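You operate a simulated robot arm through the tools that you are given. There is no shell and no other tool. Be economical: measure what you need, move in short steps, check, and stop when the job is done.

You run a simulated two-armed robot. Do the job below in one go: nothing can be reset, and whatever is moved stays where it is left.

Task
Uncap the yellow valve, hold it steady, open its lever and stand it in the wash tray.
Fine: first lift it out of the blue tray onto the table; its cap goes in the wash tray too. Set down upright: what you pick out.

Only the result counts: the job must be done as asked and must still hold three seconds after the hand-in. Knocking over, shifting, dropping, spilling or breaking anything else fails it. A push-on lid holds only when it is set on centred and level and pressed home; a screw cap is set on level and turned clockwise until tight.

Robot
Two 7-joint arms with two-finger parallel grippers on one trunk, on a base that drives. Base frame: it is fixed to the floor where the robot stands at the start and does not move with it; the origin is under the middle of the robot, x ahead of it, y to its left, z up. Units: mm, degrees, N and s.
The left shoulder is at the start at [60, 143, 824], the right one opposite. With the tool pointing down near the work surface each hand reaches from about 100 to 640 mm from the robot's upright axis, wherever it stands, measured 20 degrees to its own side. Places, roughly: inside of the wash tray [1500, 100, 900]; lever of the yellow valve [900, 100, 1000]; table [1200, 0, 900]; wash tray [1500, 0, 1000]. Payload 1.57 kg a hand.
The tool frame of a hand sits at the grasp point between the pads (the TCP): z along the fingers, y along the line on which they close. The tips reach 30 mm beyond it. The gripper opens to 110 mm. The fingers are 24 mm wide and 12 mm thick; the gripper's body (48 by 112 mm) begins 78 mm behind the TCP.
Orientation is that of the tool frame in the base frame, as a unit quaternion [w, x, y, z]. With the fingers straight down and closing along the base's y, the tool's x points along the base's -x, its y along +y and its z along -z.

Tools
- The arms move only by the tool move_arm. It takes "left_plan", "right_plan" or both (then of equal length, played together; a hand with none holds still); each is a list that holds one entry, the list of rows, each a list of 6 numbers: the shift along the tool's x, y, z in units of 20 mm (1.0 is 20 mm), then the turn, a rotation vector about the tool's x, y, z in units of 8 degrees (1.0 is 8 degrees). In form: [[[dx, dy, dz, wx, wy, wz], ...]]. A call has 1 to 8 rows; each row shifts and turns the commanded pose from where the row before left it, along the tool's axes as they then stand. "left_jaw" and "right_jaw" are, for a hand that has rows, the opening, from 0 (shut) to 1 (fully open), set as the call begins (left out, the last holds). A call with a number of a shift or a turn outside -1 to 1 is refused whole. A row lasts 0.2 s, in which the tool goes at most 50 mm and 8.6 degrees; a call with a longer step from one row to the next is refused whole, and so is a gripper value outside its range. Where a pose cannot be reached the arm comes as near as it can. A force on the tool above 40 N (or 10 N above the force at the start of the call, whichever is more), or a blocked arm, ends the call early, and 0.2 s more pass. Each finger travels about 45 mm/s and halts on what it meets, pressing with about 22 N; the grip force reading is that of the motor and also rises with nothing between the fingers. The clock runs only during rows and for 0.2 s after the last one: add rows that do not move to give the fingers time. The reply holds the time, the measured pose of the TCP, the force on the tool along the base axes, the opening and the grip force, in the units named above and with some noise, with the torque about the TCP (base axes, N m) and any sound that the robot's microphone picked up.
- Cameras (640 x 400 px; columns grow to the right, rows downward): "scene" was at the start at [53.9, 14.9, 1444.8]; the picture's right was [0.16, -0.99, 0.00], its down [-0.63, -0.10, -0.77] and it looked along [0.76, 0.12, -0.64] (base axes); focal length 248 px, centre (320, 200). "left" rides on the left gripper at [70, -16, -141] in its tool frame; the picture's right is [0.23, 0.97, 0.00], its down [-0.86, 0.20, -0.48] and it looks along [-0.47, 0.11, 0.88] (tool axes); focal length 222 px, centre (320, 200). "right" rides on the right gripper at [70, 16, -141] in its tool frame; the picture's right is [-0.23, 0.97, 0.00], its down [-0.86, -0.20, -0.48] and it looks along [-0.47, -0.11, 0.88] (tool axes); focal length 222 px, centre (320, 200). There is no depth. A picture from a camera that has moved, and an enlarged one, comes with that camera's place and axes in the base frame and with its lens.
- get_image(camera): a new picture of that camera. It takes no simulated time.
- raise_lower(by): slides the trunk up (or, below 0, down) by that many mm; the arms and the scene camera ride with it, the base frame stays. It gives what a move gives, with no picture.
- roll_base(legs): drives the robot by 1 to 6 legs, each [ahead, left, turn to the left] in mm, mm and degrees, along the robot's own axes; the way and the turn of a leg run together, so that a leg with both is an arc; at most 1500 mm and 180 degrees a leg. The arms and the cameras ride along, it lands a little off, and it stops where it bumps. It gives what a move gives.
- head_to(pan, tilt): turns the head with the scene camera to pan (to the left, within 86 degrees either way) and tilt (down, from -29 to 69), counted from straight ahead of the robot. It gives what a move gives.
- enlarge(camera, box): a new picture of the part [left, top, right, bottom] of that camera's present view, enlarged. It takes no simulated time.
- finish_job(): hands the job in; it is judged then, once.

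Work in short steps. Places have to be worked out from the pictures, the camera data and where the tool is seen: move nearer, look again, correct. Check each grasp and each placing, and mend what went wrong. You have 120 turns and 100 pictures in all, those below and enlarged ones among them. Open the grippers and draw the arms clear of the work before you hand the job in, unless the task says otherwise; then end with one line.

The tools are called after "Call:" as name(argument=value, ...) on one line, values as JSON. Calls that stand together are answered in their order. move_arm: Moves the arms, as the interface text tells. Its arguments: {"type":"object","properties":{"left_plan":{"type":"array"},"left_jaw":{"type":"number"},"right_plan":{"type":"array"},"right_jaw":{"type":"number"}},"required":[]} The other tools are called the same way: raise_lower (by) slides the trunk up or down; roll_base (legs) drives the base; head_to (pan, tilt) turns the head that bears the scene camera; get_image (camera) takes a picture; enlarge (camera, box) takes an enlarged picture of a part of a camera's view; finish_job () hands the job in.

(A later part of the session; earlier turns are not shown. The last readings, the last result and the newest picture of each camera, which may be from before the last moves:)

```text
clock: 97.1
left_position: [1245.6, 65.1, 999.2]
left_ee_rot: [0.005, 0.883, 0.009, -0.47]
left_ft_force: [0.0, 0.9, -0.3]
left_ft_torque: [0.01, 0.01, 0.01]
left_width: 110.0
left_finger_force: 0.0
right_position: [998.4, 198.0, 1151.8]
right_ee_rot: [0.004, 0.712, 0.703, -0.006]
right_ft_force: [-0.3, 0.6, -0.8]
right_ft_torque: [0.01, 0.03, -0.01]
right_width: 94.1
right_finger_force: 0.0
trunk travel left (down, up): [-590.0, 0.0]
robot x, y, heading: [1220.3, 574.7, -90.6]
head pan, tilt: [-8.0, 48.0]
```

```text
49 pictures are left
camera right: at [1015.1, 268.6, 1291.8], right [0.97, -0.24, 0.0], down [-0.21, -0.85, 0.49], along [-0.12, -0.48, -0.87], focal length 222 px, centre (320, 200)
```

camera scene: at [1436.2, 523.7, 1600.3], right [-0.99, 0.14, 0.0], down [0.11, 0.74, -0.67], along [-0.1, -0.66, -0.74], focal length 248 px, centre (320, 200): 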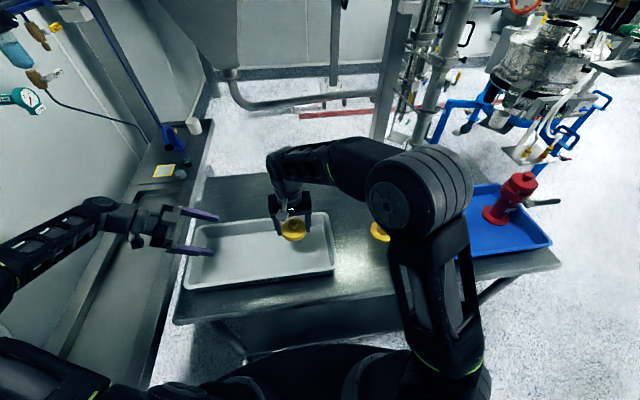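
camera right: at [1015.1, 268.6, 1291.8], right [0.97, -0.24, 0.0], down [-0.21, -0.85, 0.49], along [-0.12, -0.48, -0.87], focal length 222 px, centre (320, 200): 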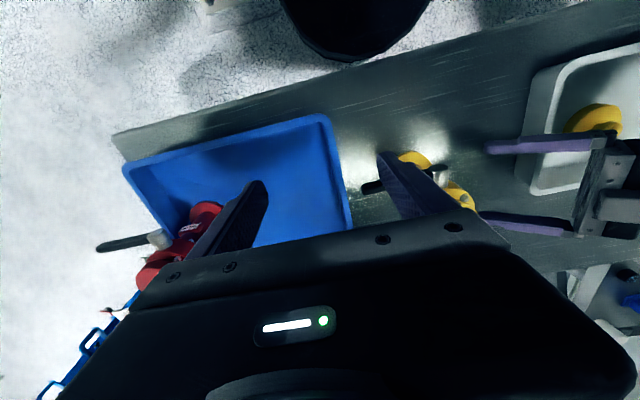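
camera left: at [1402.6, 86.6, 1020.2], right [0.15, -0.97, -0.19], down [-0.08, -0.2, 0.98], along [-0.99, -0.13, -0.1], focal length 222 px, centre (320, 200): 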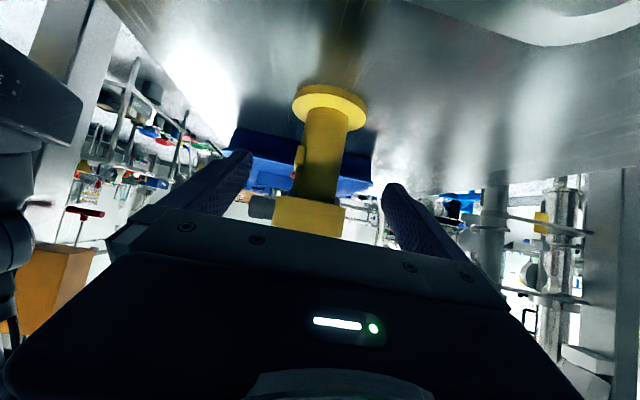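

Alignment is good (tube at y≈59). I advance 118 mm along the fingers and grip.

Call:
move_arm(left_plan=[[[0, 0, 1, 0, 0, 0], [0, 0, 1, 0, 0, 0], [0, 0, 1, 0, 0, 0], [0, 0, 1, 0, 0, 0], [0, 0, 1, 0, 0, 0], [0, 0, 0.85, 0, 0, 0], [0, 0, 0, 0, 0, 0]]])

Call:
move_arm(left_plan=[[[0, 0, 0, 0, 0, 0], [0, 0, 0, 0, 0, 0], [0, 0, 0, 0, 0, 0], [0, 0, 0, 0, 0, 0], [0, 0, 0, 0, 0, 0], [0, 0, 0, 0, 0, 0]]], left_jaw=0)

Call:
enlarge(camera="scene", box=[240, 150, 400, 250])

```text
clock: 98.7
left_position: [1148.1, 62.4, 934.8]
left_ee_rot: [0.005, 0.883, 0.009, -0.47]
left_ft_force: [-0.9, -0.6, -0.8]
left_ft_torque: [0.0, 0.02, 0.0]
left_width: 110.0
left_finger_force: 0.0
right_position: [997.7, 196.9, 1152.4]
right_ee_rot: [0.005, 0.711, 0.703, -0.006]
right_ft_force: [-0.2, 0.7, 0.0]
right_ft_torque: [-0.02, -0.01, 0.01]
right_width: 93.4
right_finger_force: 0.1
trunk travel left (down, up): [-590.0, 0.0]
robot x, y, heading: [1221.9, 572.8, -90.7]
head pan, tilt: [-8.0, 48.0]
```

```text
clock: 100.1
left_position: [1149.1, 62.6, 935.2]
left_ee_rot: [0.006, 0.883, 0.009, -0.469]
left_ft_force: [0.5, -3.3, 2.1]
left_ft_torque: [0.06, -0.16, -0.08]
left_width: 49.4
left_finger_force: 22.0
right_position: [999.7, 197.5, 1152.0]
right_ee_rot: [0.004, 0.711, 0.703, -0.007]
right_ft_force: [0.1, -0.5, 0.6]
right_ft_torque: [-0.03, 0.01, 0.0]
right_width: 93.6
right_finger_force: 0.0
trunk travel left (down, up): [-590.0, 0.0]
robot x, y, heading: [1227.3, 572.2, -90.5]
head pan, tilt: [-8.0, 48.0]
```

```text
4.00 times, centred on (320, 200) of scene
camera zoom: at [1212.5, 525.3, 1600.3], right [-0.99, 0.15, 0.0], down [0.11, 0.74, -0.67], along [-0.1, -0.66, -0.74], focal length 991 px, centre (320, 200)
```

zoom: 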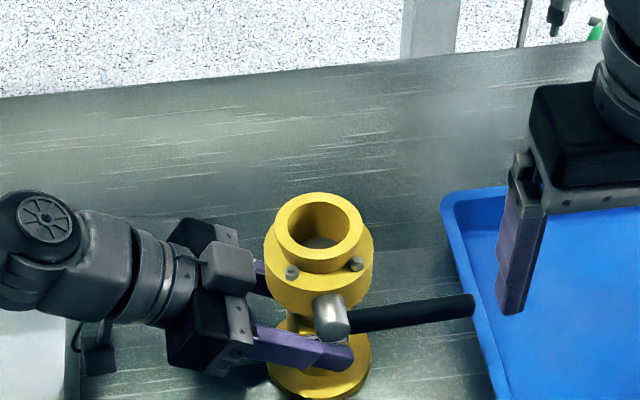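

The left hand holds the valve. The lever points −x at about y≈118, z≈1005. By convention counter-clockwise as seen from the handle opens, which is upward here. I'll yaw the right hand 90° so it can pinch the bar along y and swing it on an arc.

Call:
move_arm(right_plan=[[[0, 0, 0, 0, 0, -1], [0, 0, 0, 0, 0, -1], [0, 0, 0, 0, 0, -1], [0, 0, 0, 0, 0, -1], [0, 0, 0, 0, 0, -1], [0, 0, 0, 0, 0, -1], [0, 0, 0, 0, 0, -1], [0, 0, 0, 0, 0, -1]]], right_jaw=0.6)

Call:
move_arm(right_plan=[[[0, 0, 0, 0, 0, -1], [0, 0, 0, 0, 0, -1], [0, 0, 0, 0, 0, -1], [0, 0, 0, 0, 0, -0.25], [0, 0, 0, 0, 0, 0]]])

Call:
get_image(camera="right")

```text
clock: 101.9
left_position: [1149.5, 62.9, 934.0]
left_ee_rot: [0.006, 0.883, 0.009, -0.469]
left_ft_force: [1.7, -4.3, 5.7]
left_ft_torque: [0.13, 0.06, 0.04]
left_width: 49.1
left_finger_force: 21.5
right_position: [998.8, 196.8, 1152.2]
right_ee_rot: [0.001, 0.229, 0.973, -0.007]
right_ft_force: [0.2, -0.8, 0.6]
right_ft_torque: [0.01, 0.0, 0.03]
right_width: 65.9
right_finger_force: 0.1
trunk travel left (down, up): [-590.0, 0.0]
robot x, y, heading: [1223.4, 570.5, -90.7]
head pan, tilt: [-8.0, 48.0]
```

```text
clock: 103.1
left_position: [1149.5, 61.6, 934.2]
left_ee_rot: [0.005, 0.883, 0.009, -0.47]
left_ft_force: [0.5, -5.0, 6.9]
left_ft_torque: [0.2, -0.13, -0.04]
left_width: 49.5
left_finger_force: 22.0
right_position: [997.3, 197.5, 1151.3]
right_ee_rot: [0.0, 0.005, 1.0, -0.008]
right_ft_force: [-0.4, 0.3, -0.1]
right_ft_torque: [0.06, 0.02, 0.02]
right_width: 65.9
right_finger_force: 0.0
trunk travel left (down, up): [-590.0, 0.0]
robot x, y, heading: [1219.5, 573.3, -90.5]
head pan, tilt: [-8.0, 48.0]
```

```text
47 pictures are left
camera right: at [928.8, 215.8, 1292.1], right [0.24, 0.97, -0.02], down [0.85, -0.2, 0.48], along [0.46, -0.13, -0.88], focal length 222 px, centre (320, 200)
```

right: 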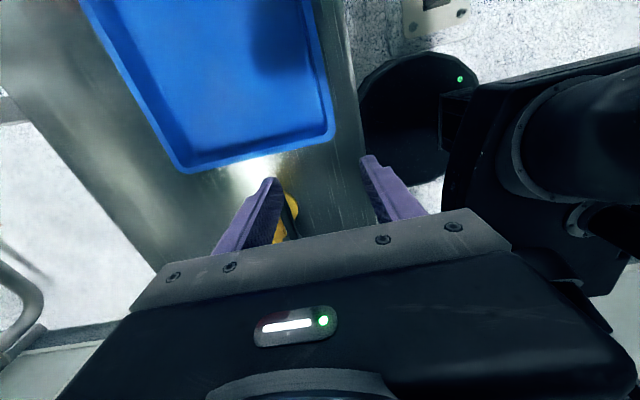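

Yaw is done. I move above the outer part of the lever at (1060, 120, 1090).

Call:
move_arm(right_plan=[[[-0.5, -0.65, 0.5, 0, 0, 0], [-0.5, -0.65, 0.5, 0, 0, 0], [-0.5, -0.65, 0.5, 0, 0, 0], [-0.5, -0.65, 0.5, 0, 0, 0], [-0.5, -0.65, 0.5, 0, 0, 0], [-0.5, -0.6, 0.5, 0, 0, 0], [0, 0, 0, 0, 0, 0]]])

Call:
get_image(camera="right")

Call:
enlarge(camera="scene", box=[260, 150, 420, 250])

```text
clock: 104.7
left_position: [1148.3, 63.1, 935.1]
left_ee_rot: [0.006, 0.883, 0.009, -0.469]
left_ft_force: [-0.7, 0.1, 5.8]
left_ft_torque: [0.15, 0.07, 0.09]
left_width: 49.5
left_finger_force: 21.9
right_position: [1058.4, 118.8, 1094.0]
right_ee_rot: [-0.001, 0.005, 1.0, -0.007]
right_ft_force: [-0.5, 0.2, 0.8]
right_ft_torque: [0.03, -0.01, -0.02]
right_width: 66.0
right_finger_force: 0.1
trunk travel left (down, up): [-590.0, 0.0]
robot x, y, heading: [1222.1, 577.8, -90.5]
head pan, tilt: [-8.0, 48.0]
```

```text
46 pictures are left
camera right: at [988.4, 137.3, 1234.5], right [0.24, 0.97, -0.02], down [0.85, -0.2, 0.48], along [0.46, -0.13, -0.88], focal length 222 px, centre (320, 200)
```

right: 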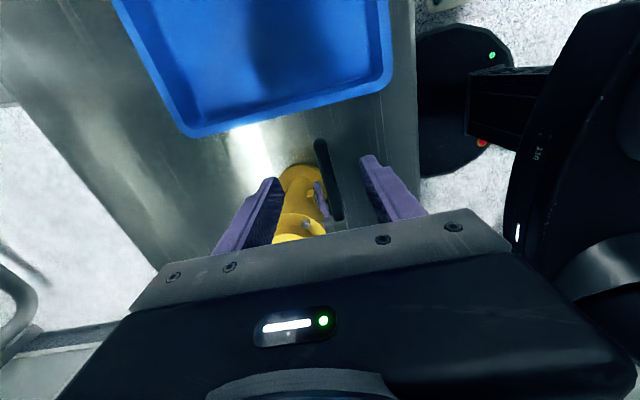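

```text
4.00 times, centred on (340, 200) of scene
camera zoom: at [1212.6, 526.1, 1600.3], right [-0.99, 0.15, 0.0], down [0.11, 0.73, -0.67], along [-0.1, -0.66, -0.74], focal length 991 px, centre (240, 200)
```

zoom: 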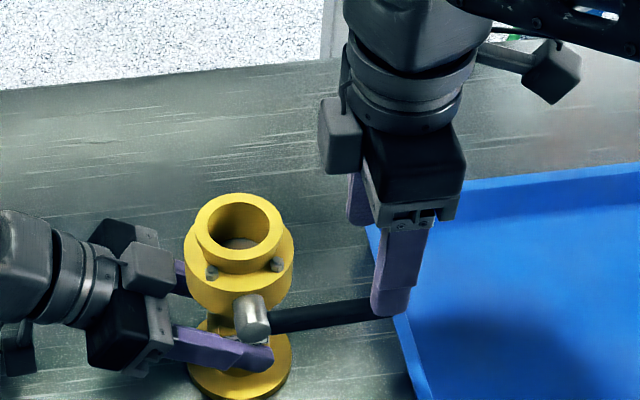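

The lever bar is at y≈120, centred between the fingers. I descend to z≈1006 and pinch it.

Call:
move_arm(right_plan=[[[0, 0, 1, 0, 0, 0], [0, 0.05, 1, 0, 0, 0], [0, 0, 1, 0, 0, 0], [0, 0, 1, 0, 0, 0], [0, 0, 0.4, 0, 0, 0], [0, 0, 0, 0, 0, 0]]])

Call:
enlarge(camera="scene", box=[260, 150, 420, 250])

Call:
move_arm(right_plan=[[[0, 0, 0, 0, 0, 0], [0, 0, 0, 0, 0, 0], [0, 0, 0, 0, 0, 0], [0, 0, 0, 0, 0, 0], [0, 0, 0, 0, 0, 0]]], right_jaw=0)

```text
clock: 106.1
left_position: [1149.2, 63.5, 934.9]
left_ee_rot: [0.007, 0.883, 0.01, -0.47]
left_ft_force: [0.1, 1.0, 3.6]
left_ft_torque: [0.31, 0.2, -0.03]
left_width: 49.5
left_finger_force: 22.1
right_position: [1057.6, 118.2, 1005.5]
right_ee_rot: [0.0, 0.006, 1.0, -0.008]
right_ft_force: [0.2, -0.7, 0.1]
right_ft_torque: [-0.01, 0.03, 0.04]
right_width: 65.9
right_finger_force: 0.2
trunk travel left (down, up): [-590.0, 0.0]
robot x, y, heading: [1225.5, 569.9, -90.5]
head pan, tilt: [-8.0, 48.0]
```

```text
4.00 times, centred on (340, 200) of scene
camera zoom: at [1212.6, 526.1, 1600.3], right [-0.99, 0.15, 0.0], down [0.11, 0.73, -0.67], along [-0.1, -0.66, -0.74], focal length 991 px, centre (240, 200)
```

zoom: 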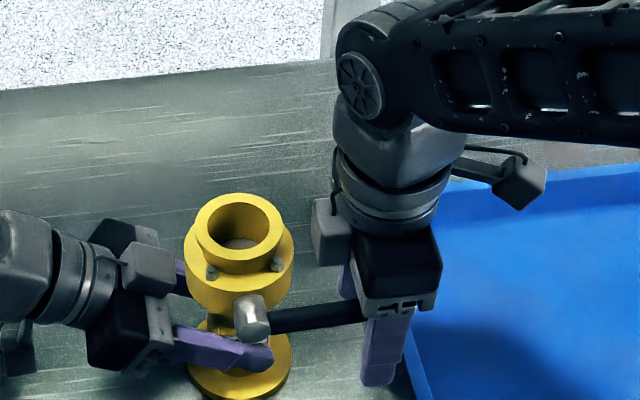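

```text
clock: 107.3
left_position: [1149.3, 62.4, 933.7]
left_ee_rot: [0.008, 0.883, 0.011, -0.468]
left_ft_force: [-1.4, -7.4, 0.1]
left_ft_torque: [0.63, 0.3, 0.31]
left_width: 49.5
left_finger_force: 21.5
right_position: [1057.5, 118.5, 1004.8]
right_ee_rot: [0.0, 0.004, 1.0, -0.007]
right_ft_force: [1.0, 10.7, 3.2]
right_ft_torque: [0.09, -0.2, 0.58]
right_width: 14.8
right_finger_force: 22.1
trunk travel left (down, up): [-590.0, 0.0]
robot x, y, heading: [1223.2, 571.8, -90.6]
head pan, tilt: [-8.0, 48.0]
```

Bar pinched (14.8 mm). I relieve the side load by 2 mm and test an upward push of 10 mm.

Call:
move_arm(right_plan=[[[0, 0.1, 0, 0, 0, 0], [0, 0, -0.25, 0, 0, 0], [0, 0, -0.25, 0, 0, 0], [0, 0, 0, 0, 0, 0]]])

Call:
enlarge(camera="scene", box=[260, 150, 420, 250])

```text
clock: 108.3
left_position: [1147.9, 61.7, 934.7]
left_ee_rot: [0.006, 0.883, 0.009, -0.469]
left_ft_force: [-3.6, -6.2, 4.5]
left_ft_torque: [0.66, -0.09, 0.14]
left_width: 49.3
left_finger_force: 22.4
right_position: [1056.5, 118.5, 1014.8]
right_ee_rot: [0.0, 0.004, 1.0, -0.008]
right_ft_force: [2.6, 6.1, -0.6]
right_ft_torque: [0.15, 0.62, 0.52]
right_width: 14.4
right_finger_force: 21.2
trunk travel left (down, up): [-590.0, 0.0]
robot x, y, heading: [1225.7, 573.7, -90.6]
head pan, tilt: [-8.0, 48.0]
```

```text
4.00 times, centred on (340, 200) of scene
camera zoom: at [1212.2, 525.3, 1600.3], right [-0.99, 0.15, 0.0], down [0.11, 0.74, -0.67], along [-0.1, -0.66, -0.74], focal length 991 px, centre (240, 200)
```

zoom: 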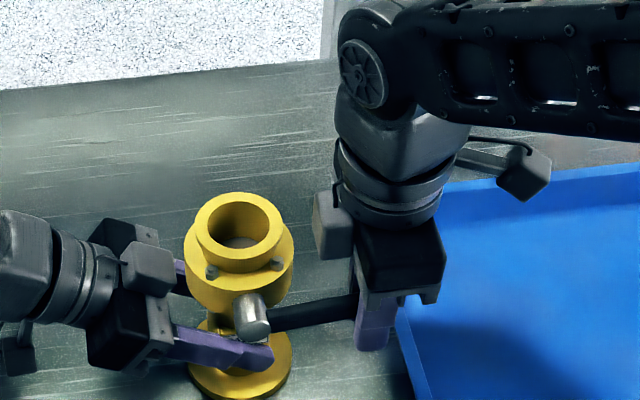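

It moves with low torque, so upward is a free direction. I follow the arc in steps.

Call:
move_arm(right_plan=[[[-0.115, 0, -0.615, 0, 0, 0], [-0.195, 0, -0.565, 0, 0, 0], [-0.275, 0, -0.535, 0, 0, 0], [-0.345, 0, -0.49, 0, 0, 0], [0, 0, 0, 0, 0, 0]]])

Call:
enlarge(camera="scene", box=[260, 150, 420, 250])

```text
clock: 109.5
left_position: [1149.9, 62.4, 935.2]
left_ee_rot: [0.006, 0.883, 0.01, -0.469]
left_ft_force: [7.8, -6.5, 6.5]
left_ft_torque: [0.79, 0.17, -0.25]
left_width: 49.8
left_finger_force: 22.4
right_position: [1076.4, 120.9, 1059.6]
right_ee_rot: [0.0, 0.007, 1.0, -0.008]
right_ft_force: [-6.5, 8.9, -5.0]
right_ft_torque: [0.66, 0.67, 0.57]
right_width: 14.0
right_finger_force: 22.1
trunk travel left (down, up): [-590.0, 0.0]
robot x, y, heading: [1220.6, 570.3, -90.6]
head pan, tilt: [-8.0, 48.0]
```

```text
4.00 times, centred on (340, 200) of scene
camera zoom: at [1212.5, 525.9, 1600.3], right [-0.99, 0.15, 0.0], down [0.11, 0.73, -0.67], along [-0.1, -0.66, -0.74], focal length 991 px, centre (240, 200)
```

zoom: 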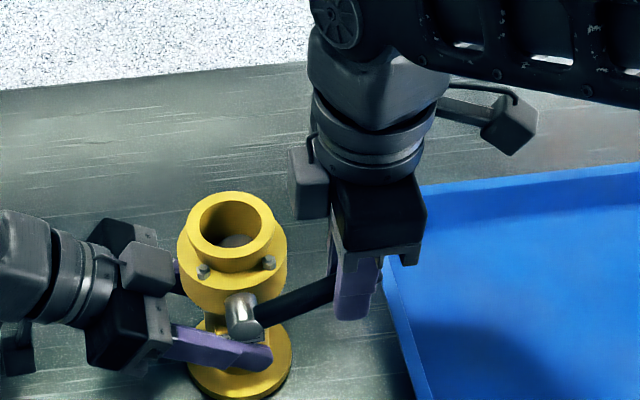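

The lever is about 37° up, but the valve top was pushed slightly +x. I shift the arc 5 mm toward −x and continue.

Call:
move_arm(right_plan=[[[0.25, 0, 0, 0, 0, 0], [-0.38, 0, -0.44, 0, 0, 0], [-0.44, 0, -0.375, 0, 0, 0], [-0.48, 0, -0.31, 0, 0, 0], [0, 0, 0, 0, 0, 0]]])

Call:
enlarge(camera="scene", box=[260, 150, 420, 250])

```text
clock: 110.7
left_position: [1149.4, 62.4, 933.6]
left_ee_rot: [0.008, 0.883, 0.011, -0.469]
left_ft_force: [12.7, -11.4, 2.8]
left_ft_torque: [0.57, 0.64, -0.65]
left_width: 49.6
left_finger_force: 22.5
right_position: [1098.3, 122.1, 1083.0]
right_ee_rot: [-0.001, 0.006, 1.0, -0.009]
right_ft_force: [-13.2, 11.0, 4.3]
right_ft_torque: [0.78, 0.62, 0.47]
right_width: 14.0
right_finger_force: 21.8
trunk travel left (down, up): [-590.0, 0.0]
robot x, y, heading: [1224.6, 572.0, -90.5]
head pan, tilt: [-8.0, 48.0]
```

```text
4.00 times, centred on (340, 200) of scene
camera zoom: at [1212.2, 526.3, 1600.4], right [-0.99, 0.15, 0.0], down [0.11, 0.73, -0.67], along [-0.1, -0.66, -0.74], focal length 991 px, centre (240, 200)
```

zoom: 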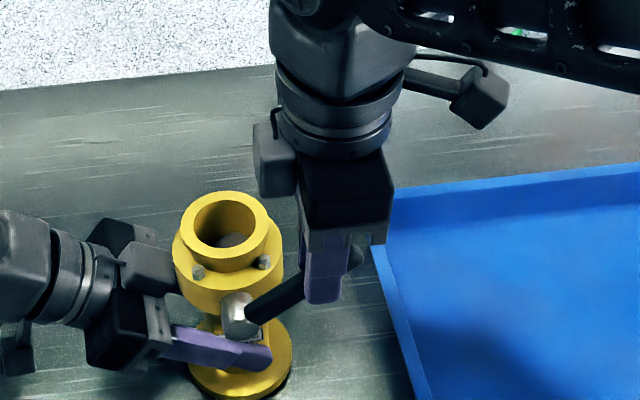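

The lever turns, but the valve is tilting because the pinch also resists rotation. I back the hand off in −x, release the bar, and look at the state.

Call:
move_arm(right_plan=[[[0.25, 0, 0, 0, 0, 0], [0.25, 0, 0, 0, 0, 0], [0, 0, 0, 0, 0, 0]]])

Call:
move_arm(right_plan=[[[0, 0, 0, 0, 0, 0], [0, 0, 0, 0, 0, 0], [0, 0, 0, 0, 0, 0]]], right_jaw=0.4)

Call:
enlarge(camera="scene", box=[260, 150, 420, 250])

```text
clock: 111.5
left_position: [1147.6, 63.3, 934.0]
left_ee_rot: [0.004, 0.882, 0.008, -0.471]
left_ft_force: [-6.6, -6.8, -6.7]
left_ft_torque: [0.34, -0.51, 0.3]
left_width: 49.4
left_finger_force: 21.8
right_position: [1088.5, 120.4, 1080.5]
right_ee_rot: [-0.001, 0.005, 1.0, -0.008]
right_ft_force: [6.4, 7.6, -0.2]
right_ft_torque: [0.74, -0.61, 0.59]
right_width: 14.7
right_finger_force: 22.3
trunk travel left (down, up): [-590.0, 0.0]
robot x, y, heading: [1223.7, 573.0, -90.5]
head pan, tilt: [-8.0, 48.0]
```

```text
clock: 112.3
left_position: [1150.0, 62.9, 933.8]
left_ee_rot: [0.005, 0.883, 0.009, -0.469]
left_ft_force: [-0.3, -0.4, -7.7]
left_ft_torque: [-0.04, -0.06, 0.0]
left_width: 49.6
left_finger_force: 21.8
right_position: [1087.1, 121.1, 1081.7]
right_ee_rot: [-0.001, 0.006, 1.0, -0.008]
right_ft_force: [-1.4, 0.2, 0.3]
right_ft_torque: [0.0, 0.0, -0.01]
right_width: 44.0
right_finger_force: 0.0
trunk travel left (down, up): [-590.0, 0.0]
robot x, y, heading: [1224.4, 571.2, -90.8]
head pan, tilt: [-8.0, 48.0]
```

```text
4.00 times, centred on (340, 200) of scene
camera zoom: at [1212.4, 525.0, 1600.2], right [-0.99, 0.15, 0.0], down [0.11, 0.74, -0.67], along [-0.1, -0.66, -0.74], focal length 991 px, centre (240, 200)
```

zoom: 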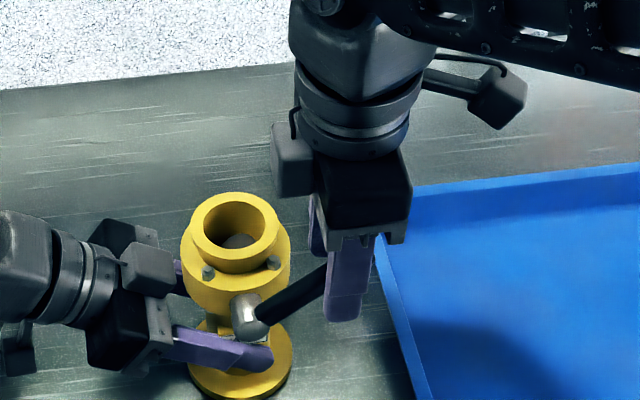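

Released. The lever stays at about 41° up, but the valve now hangs slightly in the left hand. I seat it flat on the table by pressing the left hand down.

Call:
move_arm(left_plan=[[[0.06, 0, 0.04, 0, 0, 0], [0.06, 0, 0.04, 0, 0, 0], [0, 0, 0, 0, 0, 0]]])

```text
clock: 113.1
left_position: [1148.6, 62.0, 933.4]
left_ee_rot: [0.006, 0.882, 0.009, -0.47]
left_ft_force: [-1.2, 0.8, 6.2]
left_ft_torque: [0.02, -0.52, 0.09]
left_width: 49.4
left_finger_force: 22.7
right_position: [1087.3, 121.6, 1081.9]
right_ee_rot: [-0.001, 0.006, 1.0, -0.008]
right_ft_force: [-0.2, 0.8, 0.5]
right_ft_torque: [0.0, 0.0, -0.01]
right_width: 44.1
right_finger_force: 0.1
trunk travel left (down, up): [-590.0, 0.0]
robot x, y, heading: [1223.4, 573.5, -90.4]
head pan, tilt: [-8.0, 48.0]
```

I press a further 3 mm, and meanwhile lift the right hand clear, shut it and shift it to the −x side of the lever.

Call:
move_arm(left_plan=[[[0.04, 0, 0.028, 0, 0, 0], [0.04, 0, 0.028, 0, 0, 0], [0.04, 0, 0.028, 0, 0, 0], [0, 0, 0, 0, 0, 0], [0, 0, 0, 0, 0, 0], [0, 0, 0, 0, 0, 0]]], right_plan=[[[0, 0, -1, 0, 0, 0], [0, 0, -1, 0, 0, 0], [0, 0, -0.5, 0, 0, 0], [1, 0, 0, 0, 0, 0], [1, 0, 0, 0, 0, 0], [1, 0, 0, 0, 0, 0]]])

Call:
move_arm(right_plan=[[[0, 0, 0, 0, 0, 0], [0, 0, 0, 0, 0, 0], [0, 0, 0, 0, 0, 0], [0, 0, 0.5, 0, 0, 0], [0, 0, 1, 0, 0, 0], [0, 0, 1, 0, 0, 0], [0, 0, 0.5, 0, 0, 0], [0, 0, 0, 0, 0, 0]]], right_jaw=0)

Call:
enlarge(camera="scene", box=[260, 150, 420, 250])

Call:
get_image(camera="right")

```text
clock: 114.5
left_position: [1148.6, 63.1, 928.2]
left_ee_rot: [0.006, 0.883, 0.008, -0.47]
left_ft_force: [-4.9, -1.6, 15.0]
left_ft_torque: [0.43, -0.03, 0.1]
left_width: 49.5
left_finger_force: 21.8
right_position: [1026.6, 124.3, 1133.4]
right_ee_rot: [0.0, 0.005, 1.0, -0.008]
right_ft_force: [0.6, 0.6, 0.1]
right_ft_torque: [0.03, -0.01, -0.02]
right_width: 44.0
right_finger_force: 0.1
trunk travel left (down, up): [-590.0, 0.0]
robot x, y, heading: [1223.5, 574.3, -90.4]
head pan, tilt: [-8.0, 48.0]
```

```text
clock: 116.3
left_position: [1149.1, 63.2, 928.1]
left_ee_rot: [0.006, 0.883, 0.01, -0.47]
left_ft_force: [-4.0, -3.1, 14.1]
left_ft_torque: [0.34, 0.06, 0.04]
left_width: 49.3
left_finger_force: 22.6
right_position: [1025.6, 121.6, 1071.2]
right_ee_rot: [-0.001, 0.006, 1.0, -0.008]
right_ft_force: [0.4, 0.4, -0.3]
right_ft_torque: [-0.01, -0.02, 0.0]
right_width: 0.1
right_finger_force: 21.2
trunk travel left (down, up): [-590.0, 0.0]
robot x, y, heading: [1222.3, 572.3, -90.5]
head pan, tilt: [-8.0, 48.0]
```

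```text
4.00 times, centred on (340, 200) of scene
camera zoom: at [1212.1, 526.4, 1600.3], right [-0.99, 0.15, 0.0], down [0.11, 0.73, -0.67], along [-0.1, -0.66, -0.74], focal length 991 px, centre (240, 200)
```

zoom: 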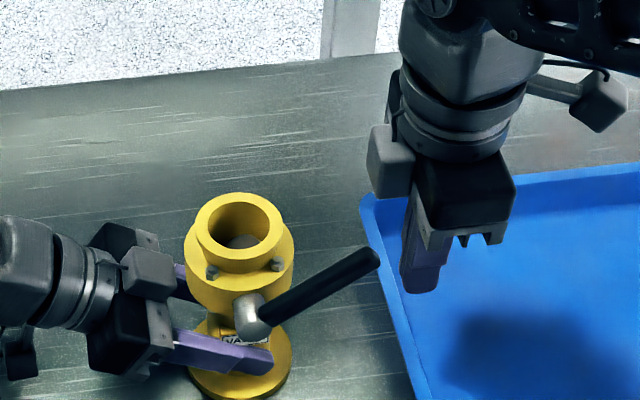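

```text
38 pictures are left
camera right: at [956.2, 141.0, 1211.5], right [0.24, 0.97, -0.02], down [0.85, -0.2, 0.48], along [0.46, -0.13, -0.88], focal length 222 px, centre (320, 200)
```

right: 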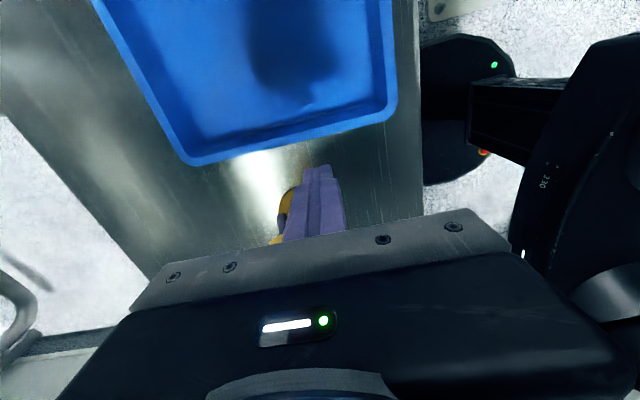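

The valve is seated flat and the lever is at about 36°. I push it with the closed fingers along its tip arc, starting with contact plus three steps.

Call:
move_arm(right_plan=[[[-0.7, 0, 0, 0, 0, 0], [-0.43, 0, -0.52, 0, 0, 0], [-0.5, 0, -0.46, 0, 0, 0], [-0.54, 0, -0.4, 0, 0, 0], [0, 0, 0, 0, 0, 0]]])

Call:
enlarge(camera="scene", box=[260, 150, 420, 250])

```text
clock: 117.5
left_position: [1150.0, 63.0, 927.4]
left_ee_rot: [0.006, 0.883, 0.009, -0.469]
left_ft_force: [-1.4, 1.3, 7.1]
left_ft_torque: [0.04, -0.54, 0.01]
left_width: 49.3
left_finger_force: 22.6
right_position: [1070.7, 121.5, 1098.9]
right_ee_rot: [0.0, 0.005, 1.0, -0.008]
right_ft_force: [-0.1, -0.7, 0.5]
right_ft_torque: [-0.02, -0.01, -0.02]
right_width: 0.0
right_finger_force: 21.5
trunk travel left (down, up): [-590.0, 0.0]
robot x, y, heading: [1224.5, 570.2, -90.3]
head pan, tilt: [-8.0, 48.0]
```

```text
4.00 times, centred on (340, 200) of scene
camera zoom: at [1212.3, 526.3, 1600.2], right [-0.99, 0.15, 0.0], down [0.11, 0.73, -0.67], along [-0.1, -0.66, -0.74], focal length 991 px, centre (240, 200)
```

zoom: 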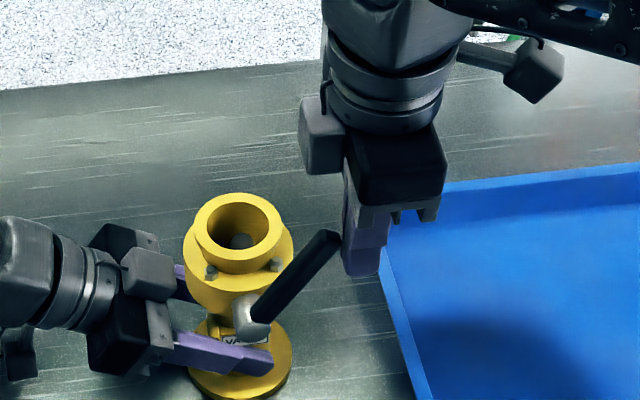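

The lever is at about 55° with little load and the valve upright. I continue along the arc.

Call:
move_arm(right_plan=[[[-0.59, 0, -0.33, 0, 0, 0], [-0.63, 0, -0.2, 0, 0, 0], [-0.65, 0, 0, 0, 0, 0], [0, 0, 0, 0, 0, 0]]])

Call:
enlarge(camera="scene", box=[260, 150, 420, 250])

```text
clock: 118.4
left_position: [1154.5, 59.6, 927.2]
left_ee_rot: [0.009, 0.884, 0.014, -0.467]
left_ft_force: [10.9, 4.0, 7.3]
left_ft_torque: [-0.13, 0.84, -0.47]
left_width: 50.8
left_finger_force: 22.2
right_position: [1102.5, 122.8, 1110.5]
right_ee_rot: [-0.005, 0.009, 1.0, -0.009]
right_ft_force: [-7.6, -1.1, 0.6]
right_ft_torque: [-0.06, -0.04, -0.01]
right_width: 0.0
right_finger_force: 21.2
trunk travel left (down, up): [-590.0, 0.0]
robot x, y, heading: [1222.8, 575.8, -90.5]
head pan, tilt: [-8.0, 48.0]
stopped in row 4 (right hand): the force on the tool passed its limit at 43 N (the readings are from after the stop); the commanded pose is now the measured one
```

```text
4.00 times, centred on (340, 200) of scene
camera zoom: at [1212.6, 527.0, 1600.3], right [-0.99, 0.15, 0.0], down [0.11, 0.73, -0.67], along [-0.1, -0.66, -0.74], focal length 991 px, centre (240, 200)
```

zoom: 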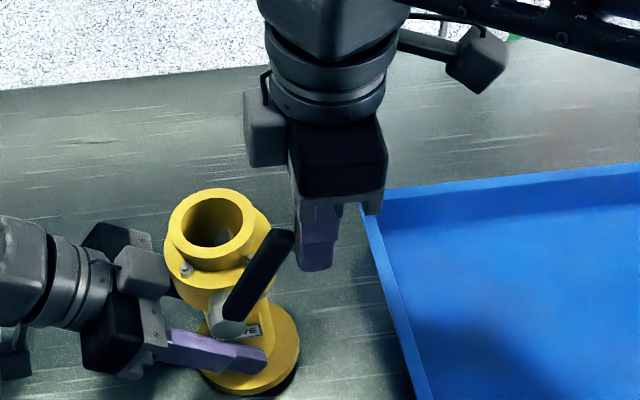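

The force jumped to 43 N and the valve tilted, so the lever may have met its stop. I back the right hand off in −x and check.

Call:
move_arm(right_plan=[[[0.5, 0, 0, 0, 0, 0], [1, 0, 0, 0, 0, 0], [1, 0, 0, 0, 0, 0], [0, 0, 0, 0, 0, 0]]])

Call:
enlarge(camera="scene", box=[270, 170, 370, 250])

Call:
get_image(camera="left")

```text
clock: 119.4
left_position: [1154.1, 57.8, 926.2]
left_ee_rot: [0.009, 0.884, 0.015, -0.467]
left_ft_force: [0.5, -2.5, 1.9]
left_ft_torque: [-0.22, -0.3, -0.09]
left_width: 50.4
left_finger_force: 22.5
right_position: [1055.6, 122.0, 1110.2]
right_ee_rot: [-0.004, 0.009, 1.0, -0.007]
right_ft_force: [0.2, 0.1, 0.0]
right_ft_torque: [-0.03, -0.02, 0.01]
right_width: 0.0
right_finger_force: 21.6
trunk travel left (down, up): [-590.0, 0.0]
robot x, y, heading: [1222.8, 573.3, -90.6]
head pan, tilt: [-8.0, 48.0]
```

```text
5.00 times, centred on (320, 210) of scene
camera zoom: at [1212.5, 525.3, 1600.3], right [-0.99, 0.15, 0.0], down [0.11, 0.74, -0.67], along [-0.1, -0.66, -0.74], focal length 1239 px, centre (320, 150)
```

zoom: 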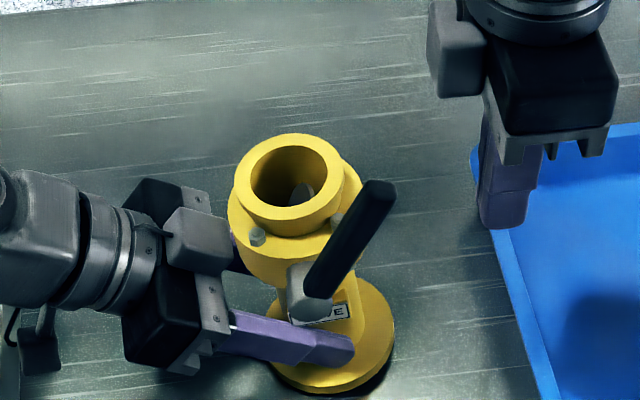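

```text
34 pictures are left
camera left: at [1310.2, 81.5, 947.8], right [0.16, -0.97, -0.19], down [-0.08, -0.2, 0.98], along [-0.98, -0.14, -0.11], focal length 222 px, centre (320, 200)
```

left: 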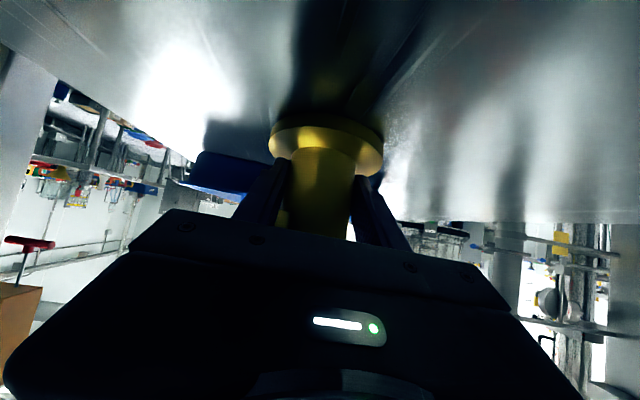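

The bore now shows an internal disc partly turned, so the lever needs to go further. First I re-seat the tilted valve by pressing the left hand down.

Call:
move_arm(left_plan=[[[0.06, 0, 0.04, 0, 0, 0], [0.06, 0, 0.04, 0, 0, 0], [0.06, 0, 0.04, 0, 0, 0], [0.06, 0, 0.04, 0, 0, 0], [0, 0, 0, 0, 0, 0]]])

Call:
enlarge(camera="scene", box=[270, 170, 370, 250])

```text
clock: 120.6
left_position: [1153.8, 59.4, 920.7]
left_ee_rot: [0.009, 0.884, 0.014, -0.467]
left_ft_force: [-4.4, -4.3, 11.6]
left_ft_torque: [-0.2, -0.46, -0.13]
left_width: 50.0
left_finger_force: 22.7
right_position: [1054.7, 124.1, 1111.2]
right_ee_rot: [-0.004, 0.007, 1.0, -0.007]
right_ft_force: [1.0, -0.2, 0.8]
right_ft_torque: [0.0, 0.0, 0.03]
right_width: 0.0
right_finger_force: 21.5
trunk travel left (down, up): [-590.0, 0.0]
robot x, y, heading: [1227.1, 569.6, -90.3]
head pan, tilt: [-8.0, 48.0]
```

```text
5.00 times, centred on (320, 210) of scene
camera zoom: at [1211.9, 526.2, 1600.3], right [-0.99, 0.15, 0.0], down [0.11, 0.73, -0.67], along [-0.1, -0.66, -0.74], focal length 1239 px, centre (320, 150)
```

zoom: 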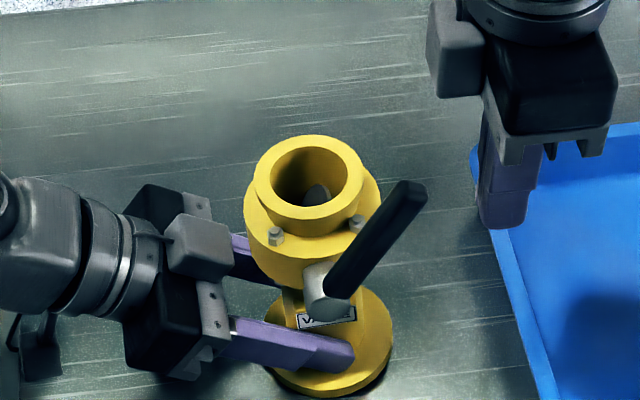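

Still slightly tilted. I'll re-grip: open the left hand so the valve settles upright, then advance until the palm braces the collar on the +x side, which resists this push.

Call:
move_arm(left_plan=[[[0, 0, 0, 0, 0, 0], [0, 0, 0, 0, 0, 0], [0, 0, 0, 0, 0, 0], [-0.25, 0, -0.17, 0, 0, 0], [-0.2, 0, -0.14, 0, 0, 0], [0, 0, 0, 0, 0, 0]]], left_jaw=0.65)

Call:
enlarge(camera="scene", box=[270, 170, 370, 250])

```text
clock: 122.0
left_position: [1154.1, 59.3, 930.0]
left_ee_rot: [0.008, 0.884, 0.014, -0.467]
left_ft_force: [0.2, -0.8, -0.4]
left_ft_torque: [-0.02, 0.01, -0.02]
left_width: 71.6
left_finger_force: 0.0
right_position: [1055.5, 121.6, 1111.0]
right_ee_rot: [-0.004, 0.008, 1.0, -0.007]
right_ft_force: [-0.5, -0.3, -0.4]
right_ft_torque: [-0.01, 0.02, -0.02]
right_width: 0.3
right_finger_force: 21.6
trunk travel left (down, up): [-590.0, 0.0]
robot x, y, heading: [1224.9, 573.7, -90.5]
head pan, tilt: [-8.0, 48.0]
```

```text
5.00 times, centred on (320, 210) of scene
camera zoom: at [1212.5, 525.6, 1600.3], right [-0.99, 0.15, 0.0], down [0.11, 0.74, -0.67], along [-0.1, -0.66, -0.74], focal length 1239 px, centre (320, 150)
```

zoom: 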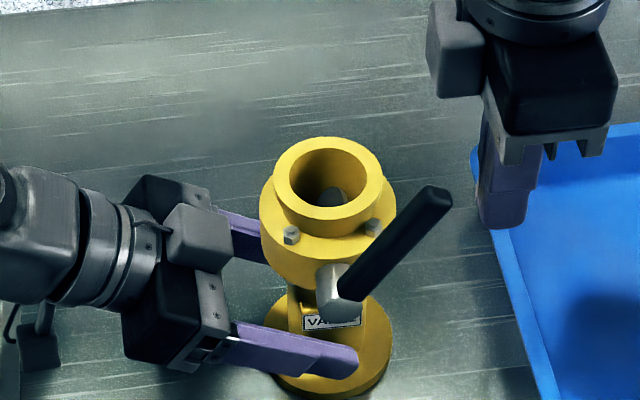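

The valve is upright again, with the lever at about 53°. I look straight into the bore with the right wrist camera to judge the internal disc.

Call:
move_arm(right_plan=[[[0, 0, -1, 0, 0, 0], [0, 0, -1, 0, 0, 0], [-1, 0, 0, 0, 0, 0], [-1, 0, 0, 0, 0, 0], [-1, 0, 0, 0, 0, 0], [-0.3, 0, 0, 0, 0, 0], [0, 0, 0, 0, 0, 0]]])

Call:
enlarge(camera="right", box=[190, 110, 350, 230])

```text
clock: 123.6
left_position: [1153.6, 58.9, 930.8]
left_ee_rot: [0.008, 0.884, 0.014, -0.467]
left_ft_force: [0.7, 0.6, -0.1]
left_ft_torque: [-0.01, 0.03, 0.01]
left_width: 71.1
left_finger_force: 0.0
right_position: [1121.3, 122.3, 1150.7]
right_ee_rot: [-0.003, 0.008, 1.0, -0.007]
right_ft_force: [-0.9, 0.9, -0.1]
right_ft_torque: [-0.02, 0.0, -0.01]
right_width: 0.0
right_finger_force: 21.5
trunk travel left (down, up): [-590.0, 0.0]
robot x, y, heading: [1224.5, 569.8, -90.5]
head pan, tilt: [-8.0, 48.0]
```

```text
3.33 times, centred on (270, 170) of right
camera zoom: at [1052.4, 141.2, 1291.6], right [0.24, 0.97, -0.01], down [0.86, -0.21, 0.48], along [0.46, -0.13, -0.88], focal length 740 px, centre (487, 300)
```

zoom: 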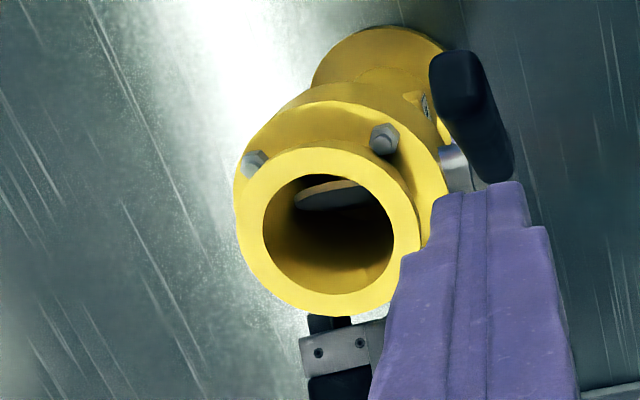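

The butterfly disc is partly turned. There is something near the stem on the collar, so I zoom in there.

Call:
enlarge(camera="right", box=[275, 115, 325, 165])

Call:
enlarge(camera="scene", box=[300, 195, 350, 245])

```text
8.00 times, centred on (300, 140) of right
camera zoom: at [1052.4, 141.2, 1291.6], right [0.24, 0.97, -0.01], down [0.86, -0.21, 0.48], along [0.46, -0.13, -0.88], focal length 1777 px, centre (480, 680)
```

zoom: 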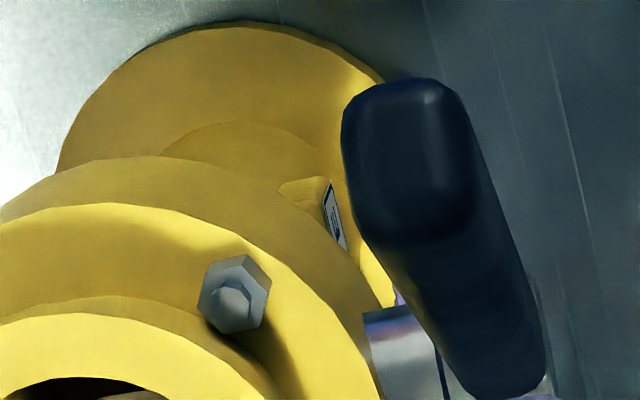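

```text
8.00 times, centred on (325, 220) of scene
camera zoom: at [1212.6, 525.6, 1600.3], right [-0.99, 0.15, 0.0], down [0.11, 0.74, -0.67], along [-0.1, -0.66, -0.74], focal length 1982 px, centre (280, 40)
```

zoom: 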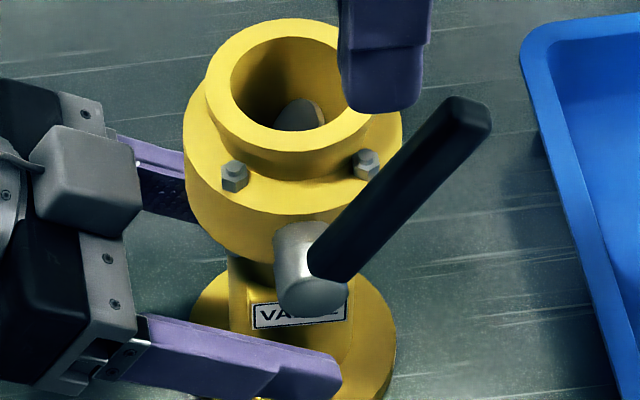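

There is no visible stop near the stem. I return the right hand to the lever's −x side and advance the left hand so its palm braces the collar.

Call:
move_arm(right_plan=[[[1, 0, 0, 0, 0, 0], [1, 0, 0, 0, 0, 0], [1, 0, 0, 0, 0, 0], [1, 0, 0, 0, 0, 0], [0, 0, 1, 0, 0, 0], [0, 0, 1, 0, 0, 0], [0, 0, 0.6, 0, 0, 0]]], left_plan=[[[-0.14, 0, 0.207, 0, 0, 0], [-0.14, 0, 0.207, 0, 0, 0], [-0.056, 0, 0.083, 0, 0, 0], [0, 0, 0, 0, 0, 0], [0, 0, 0, 0, 0, 0], [0, 0, 0, 0, 0, 0], [0, 0, 0, 0, 0, 0]]])

```text
clock: 125.2
left_position: [1142.1, 58.7, 930.9]
left_ee_rot: [0.008, 0.884, 0.015, -0.467]
left_ft_force: [-0.2, 0.0, -0.5]
left_ft_torque: [0.02, 0.02, 0.02]
left_width: 71.4
left_finger_force: 0.0
right_position: [1040.0, 121.7, 1099.0]
right_ee_rot: [-0.004, 0.008, 1.0, -0.007]
right_ft_force: [-0.2, -1.0, 0.4]
right_ft_torque: [-0.04, 0.0, -0.01]
right_width: 0.0
right_finger_force: 20.9
trunk travel left (down, up): [-590.0, 0.0]
robot x, y, heading: [1223.1, 570.1, -90.6]
head pan, tilt: [-8.0, 48.0]
```

No contact yet. I advance the left hand further in small steps.

Call:
move_arm(left_plan=[[[-0.112, 0, 0.166, 0, 0, 0], [-0.112, 0, 0.166, 0, 0, 0], [-0.112, 0, 0.166, 0, 0, 0], [0, 0, 0, 0, 0, 0]]])

Call:
enlarge(camera="scene", box=[280, 185, 360, 245])

```text
clock: 126.2
left_position: [1129.5, 56.5, 930.3]
left_ee_rot: [0.008, 0.884, 0.015, -0.467]
left_ft_force: [2.3, -0.2, 0.9]
left_ft_torque: [0.07, 0.15, 0.01]
left_width: 71.6
left_finger_force: 0.1
right_position: [1038.7, 121.4, 1098.8]
right_ee_rot: [-0.004, 0.008, 1.0, -0.007]
right_ft_force: [-0.1, -0.2, 0.2]
right_ft_torque: [0.01, 0.01, 0.02]
right_width: 0.0
right_finger_force: 21.0
trunk travel left (down, up): [-590.0, 0.0]
robot x, y, heading: [1222.6, 575.8, -90.3]
head pan, tilt: [-8.0, 48.0]
```

```text
6.67 times, centred on (320, 215) of scene
camera zoom: at [1212.9, 525.6, 1600.3], right [-0.99, 0.15, 0.0], down [0.11, 0.74, -0.67], along [-0.1, -0.66, -0.74], focal length 1652 px, centre (320, 100)
```

zoom: 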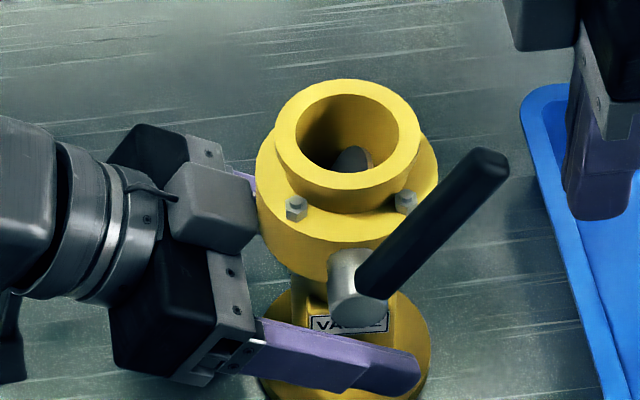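

The palm touches the collar (2 N). I close the left jaw and lower the right hand 15 mm for more overlap.

Call:
move_arm(left_plan=[[[0, 0, 0, 0, 0, 0], [0, 0, 0, 0, 0, 0], [0, 0, 0, 0, 0, 0], [0, 0, 0, 0, 0, 0]]], left_jaw=0, right_plan=[[[0, 0, 0.75, 0, 0, 0], [0, 0, 0, 0, 0, 0], [-0.5, 0, 0, 0, 0, 0], [0, 0, 0, 0, 0, 0]]])

Call:
move_arm(right_plan=[[[-0.4, 0, -0.3, 0, 0, 0], [-0.4, 0, -0.3, 0, 0, 0], [-0.4, 0, -0.25, 0, 0, 0], [0, 0, 0, 0, 0, 0]]])

Call:
enlarge(camera="scene", box=[280, 185, 360, 245])

```text
clock: 127.2
left_position: [1129.1, 57.4, 930.2]
left_ee_rot: [0.008, 0.884, 0.014, -0.467]
left_ft_force: [-0.5, 2.2, -0.9]
left_ft_torque: [0.26, 0.19, -0.08]
left_width: 50.7
left_finger_force: 21.9
right_position: [1050.4, 122.9, 1085.4]
right_ee_rot: [-0.003, 0.008, 1.0, -0.008]
right_ft_force: [0.2, -0.2, 0.4]
right_ft_torque: [0.03, 0.0, -0.04]
right_width: 0.2
right_finger_force: 21.0
trunk travel left (down, up): [-590.0, 0.0]
robot x, y, heading: [1221.9, 573.5, -90.7]
head pan, tilt: [-8.0, 48.0]
```

```text
clock: 128.2
left_position: [1131.6, 54.5, 930.0]
left_ee_rot: [0.01, 0.884, 0.017, -0.467]
left_ft_force: [19.4, -7.8, 3.9]
left_ft_torque: [1.41, 2.35, -0.65]
left_width: 51.1
left_finger_force: 22.0
right_position: [1074.0, 122.4, 1101.0]
right_ee_rot: [-0.004, 0.007, 1.0, -0.005]
right_ft_force: [-15.7, 8.7, -1.3]
right_ft_torque: [0.0, -0.04, 0.06]
right_width: 0.0
right_finger_force: 21.4
trunk travel left (down, up): [-590.0, 0.0]
robot x, y, heading: [1226.8, 572.4, -90.5]
head pan, tilt: [-8.0, 48.0]
```

```text
6.67 times, centred on (320, 215) of scene
camera zoom: at [1212.9, 525.8, 1600.4], right [-0.99, 0.15, 0.0], down [0.11, 0.73, -0.67], along [-0.1, -0.66, -0.74], focal length 1652 px, centre (320, 100)
```

zoom: 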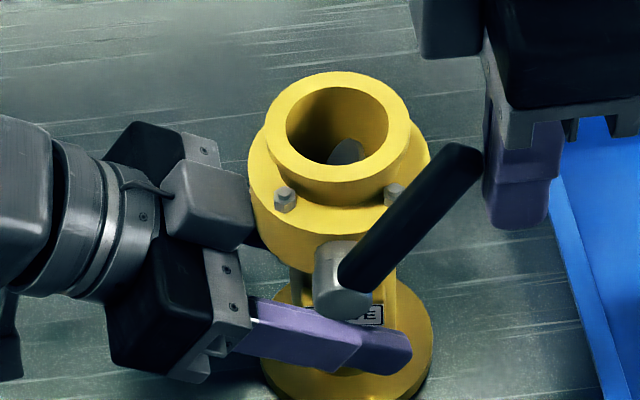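

At 16 N the lever doesn't rotate relative to the valve, which suggests a stop near 52°. I push once more a few millimetres to confirm.

Call:
move_arm(right_plan=[[[-0.25, 0, -0.1, 0, 0, 0], [-0.25, 0, -0.1, 0, 0, 0], [0, 0, 0, 0, 0, 0]]])

Call:
enlarge(camera="scene", box=[280, 185, 360, 245])

```text
clock: 129.0
left_position: [1128.4, 60.8, 930.8]
left_ee_rot: [0.007, 0.884, 0.012, -0.467]
left_ft_force: [6.9, 3.6, 1.5]
left_ft_torque: [-0.07, 0.66, -0.31]
left_width: 51.8
left_finger_force: 21.9
right_position: [1085.1, 123.6, 1105.9]
right_ee_rot: [-0.003, 0.008, 1.0, -0.009]
right_ft_force: [-6.2, -1.1, 0.8]
right_ft_torque: [-0.01, 0.0, 0.0]
right_width: 0.1
right_finger_force: 20.9
trunk travel left (down, up): [-590.0, 0.0]
robot x, y, heading: [1226.4, 569.5, -90.4]
head pan, tilt: [-8.0, 48.0]
```

```text
6.67 times, centred on (320, 215) of scene
camera zoom: at [1212.7, 526.3, 1600.3], right [-0.99, 0.15, 0.0], down [0.11, 0.73, -0.67], along [-0.1, -0.66, -0.74], focal length 1652 px, centre (320, 100)
```

zoom: 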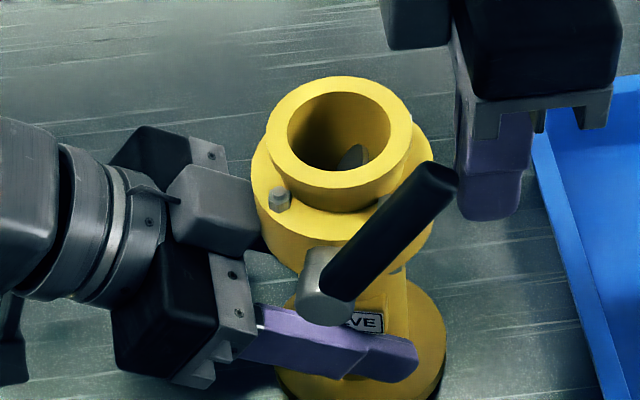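

The lever is at its stop; the push now only yaws the valve. I withdraw the right hand and release and re-grip the tube with the left so the valve stands square.

Call:
move_arm(right_plan=[[[1, 0, 0, 0, 0, 0], [1, 0, 0, 0, 0, 0], [1, 0, -0.5, 0, 0, 0], [0, 1, -1, 0, 0, 0], [0, 1, -1, 0, 0, 0], [0, 1, 0, 0, 0, 0], [0, 1, 0, 0, 0, 0]]], left_plan=[[[0, 0, 0, 0, 0, 0], [0, 0, 0, 0, 0, 0], [0, 0, 0, 0, 0, 0], [0, 0, 0, 0, 0, 0], [0.112, 0, -0.166, 0, 0, 0], [0.168, 0, -0.25, 0, 0, 0], [0, 0, 0, 0, 0, 0]]], left_jaw=0.8)

Call:
enlarge(camera="scene", box=[280, 185, 360, 245])

Call:
enlarge(camera="left", box=[200, 80, 440, 240])

```text
clock: 130.6
left_position: [1140.5, 59.4, 931.7]
left_ee_rot: [0.009, 0.884, 0.014, -0.468]
left_ft_force: [0.1, 0.1, 0.7]
left_ft_torque: [0.0, 0.0, -0.02]
left_width: 87.8
left_finger_force: 0.2
right_position: [1026.6, 204.3, 1153.8]
right_ee_rot: [-0.003, 0.008, 1.0, -0.006]
right_ft_force: [0.5, -0.2, -0.4]
right_ft_torque: [0.01, -0.03, -0.01]
right_width: 0.0
right_finger_force: 21.3
trunk travel left (down, up): [-590.0, 0.0]
robot x, y, heading: [1222.8, 571.2, -90.7]
head pan, tilt: [-8.0, 48.0]
```

```text
6.67 times, centred on (320, 215) of scene
camera zoom: at [1212.3, 526.4, 1600.3], right [-0.99, 0.15, 0.0], down [0.11, 0.73, -0.67], along [-0.1, -0.66, -0.74], focal length 1652 px, centre (320, 100)
```

zoom: 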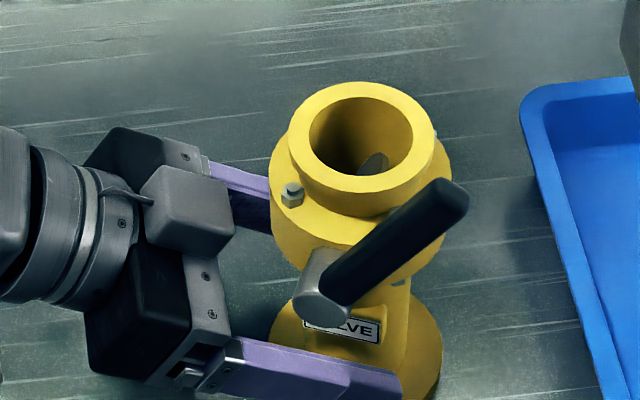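

```text
2.50 times, centred on (320, 160) of left
camera zoom: at [1296.6, 82.0, 953.2], right [0.16, -0.97, -0.19], down [-0.08, -0.2, 0.98], along [-0.98, -0.14, -0.11], focal length 555 px, centre (320, 300)
```

zoom: 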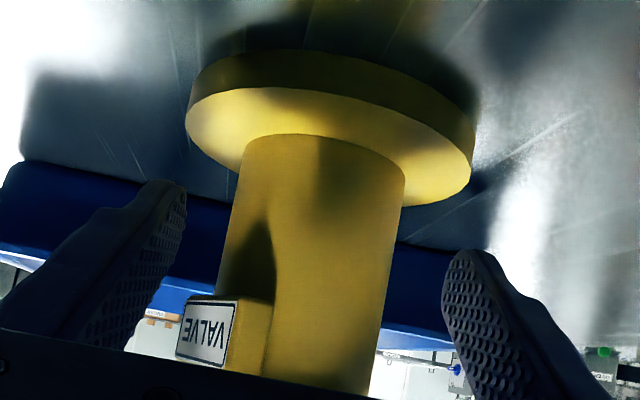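

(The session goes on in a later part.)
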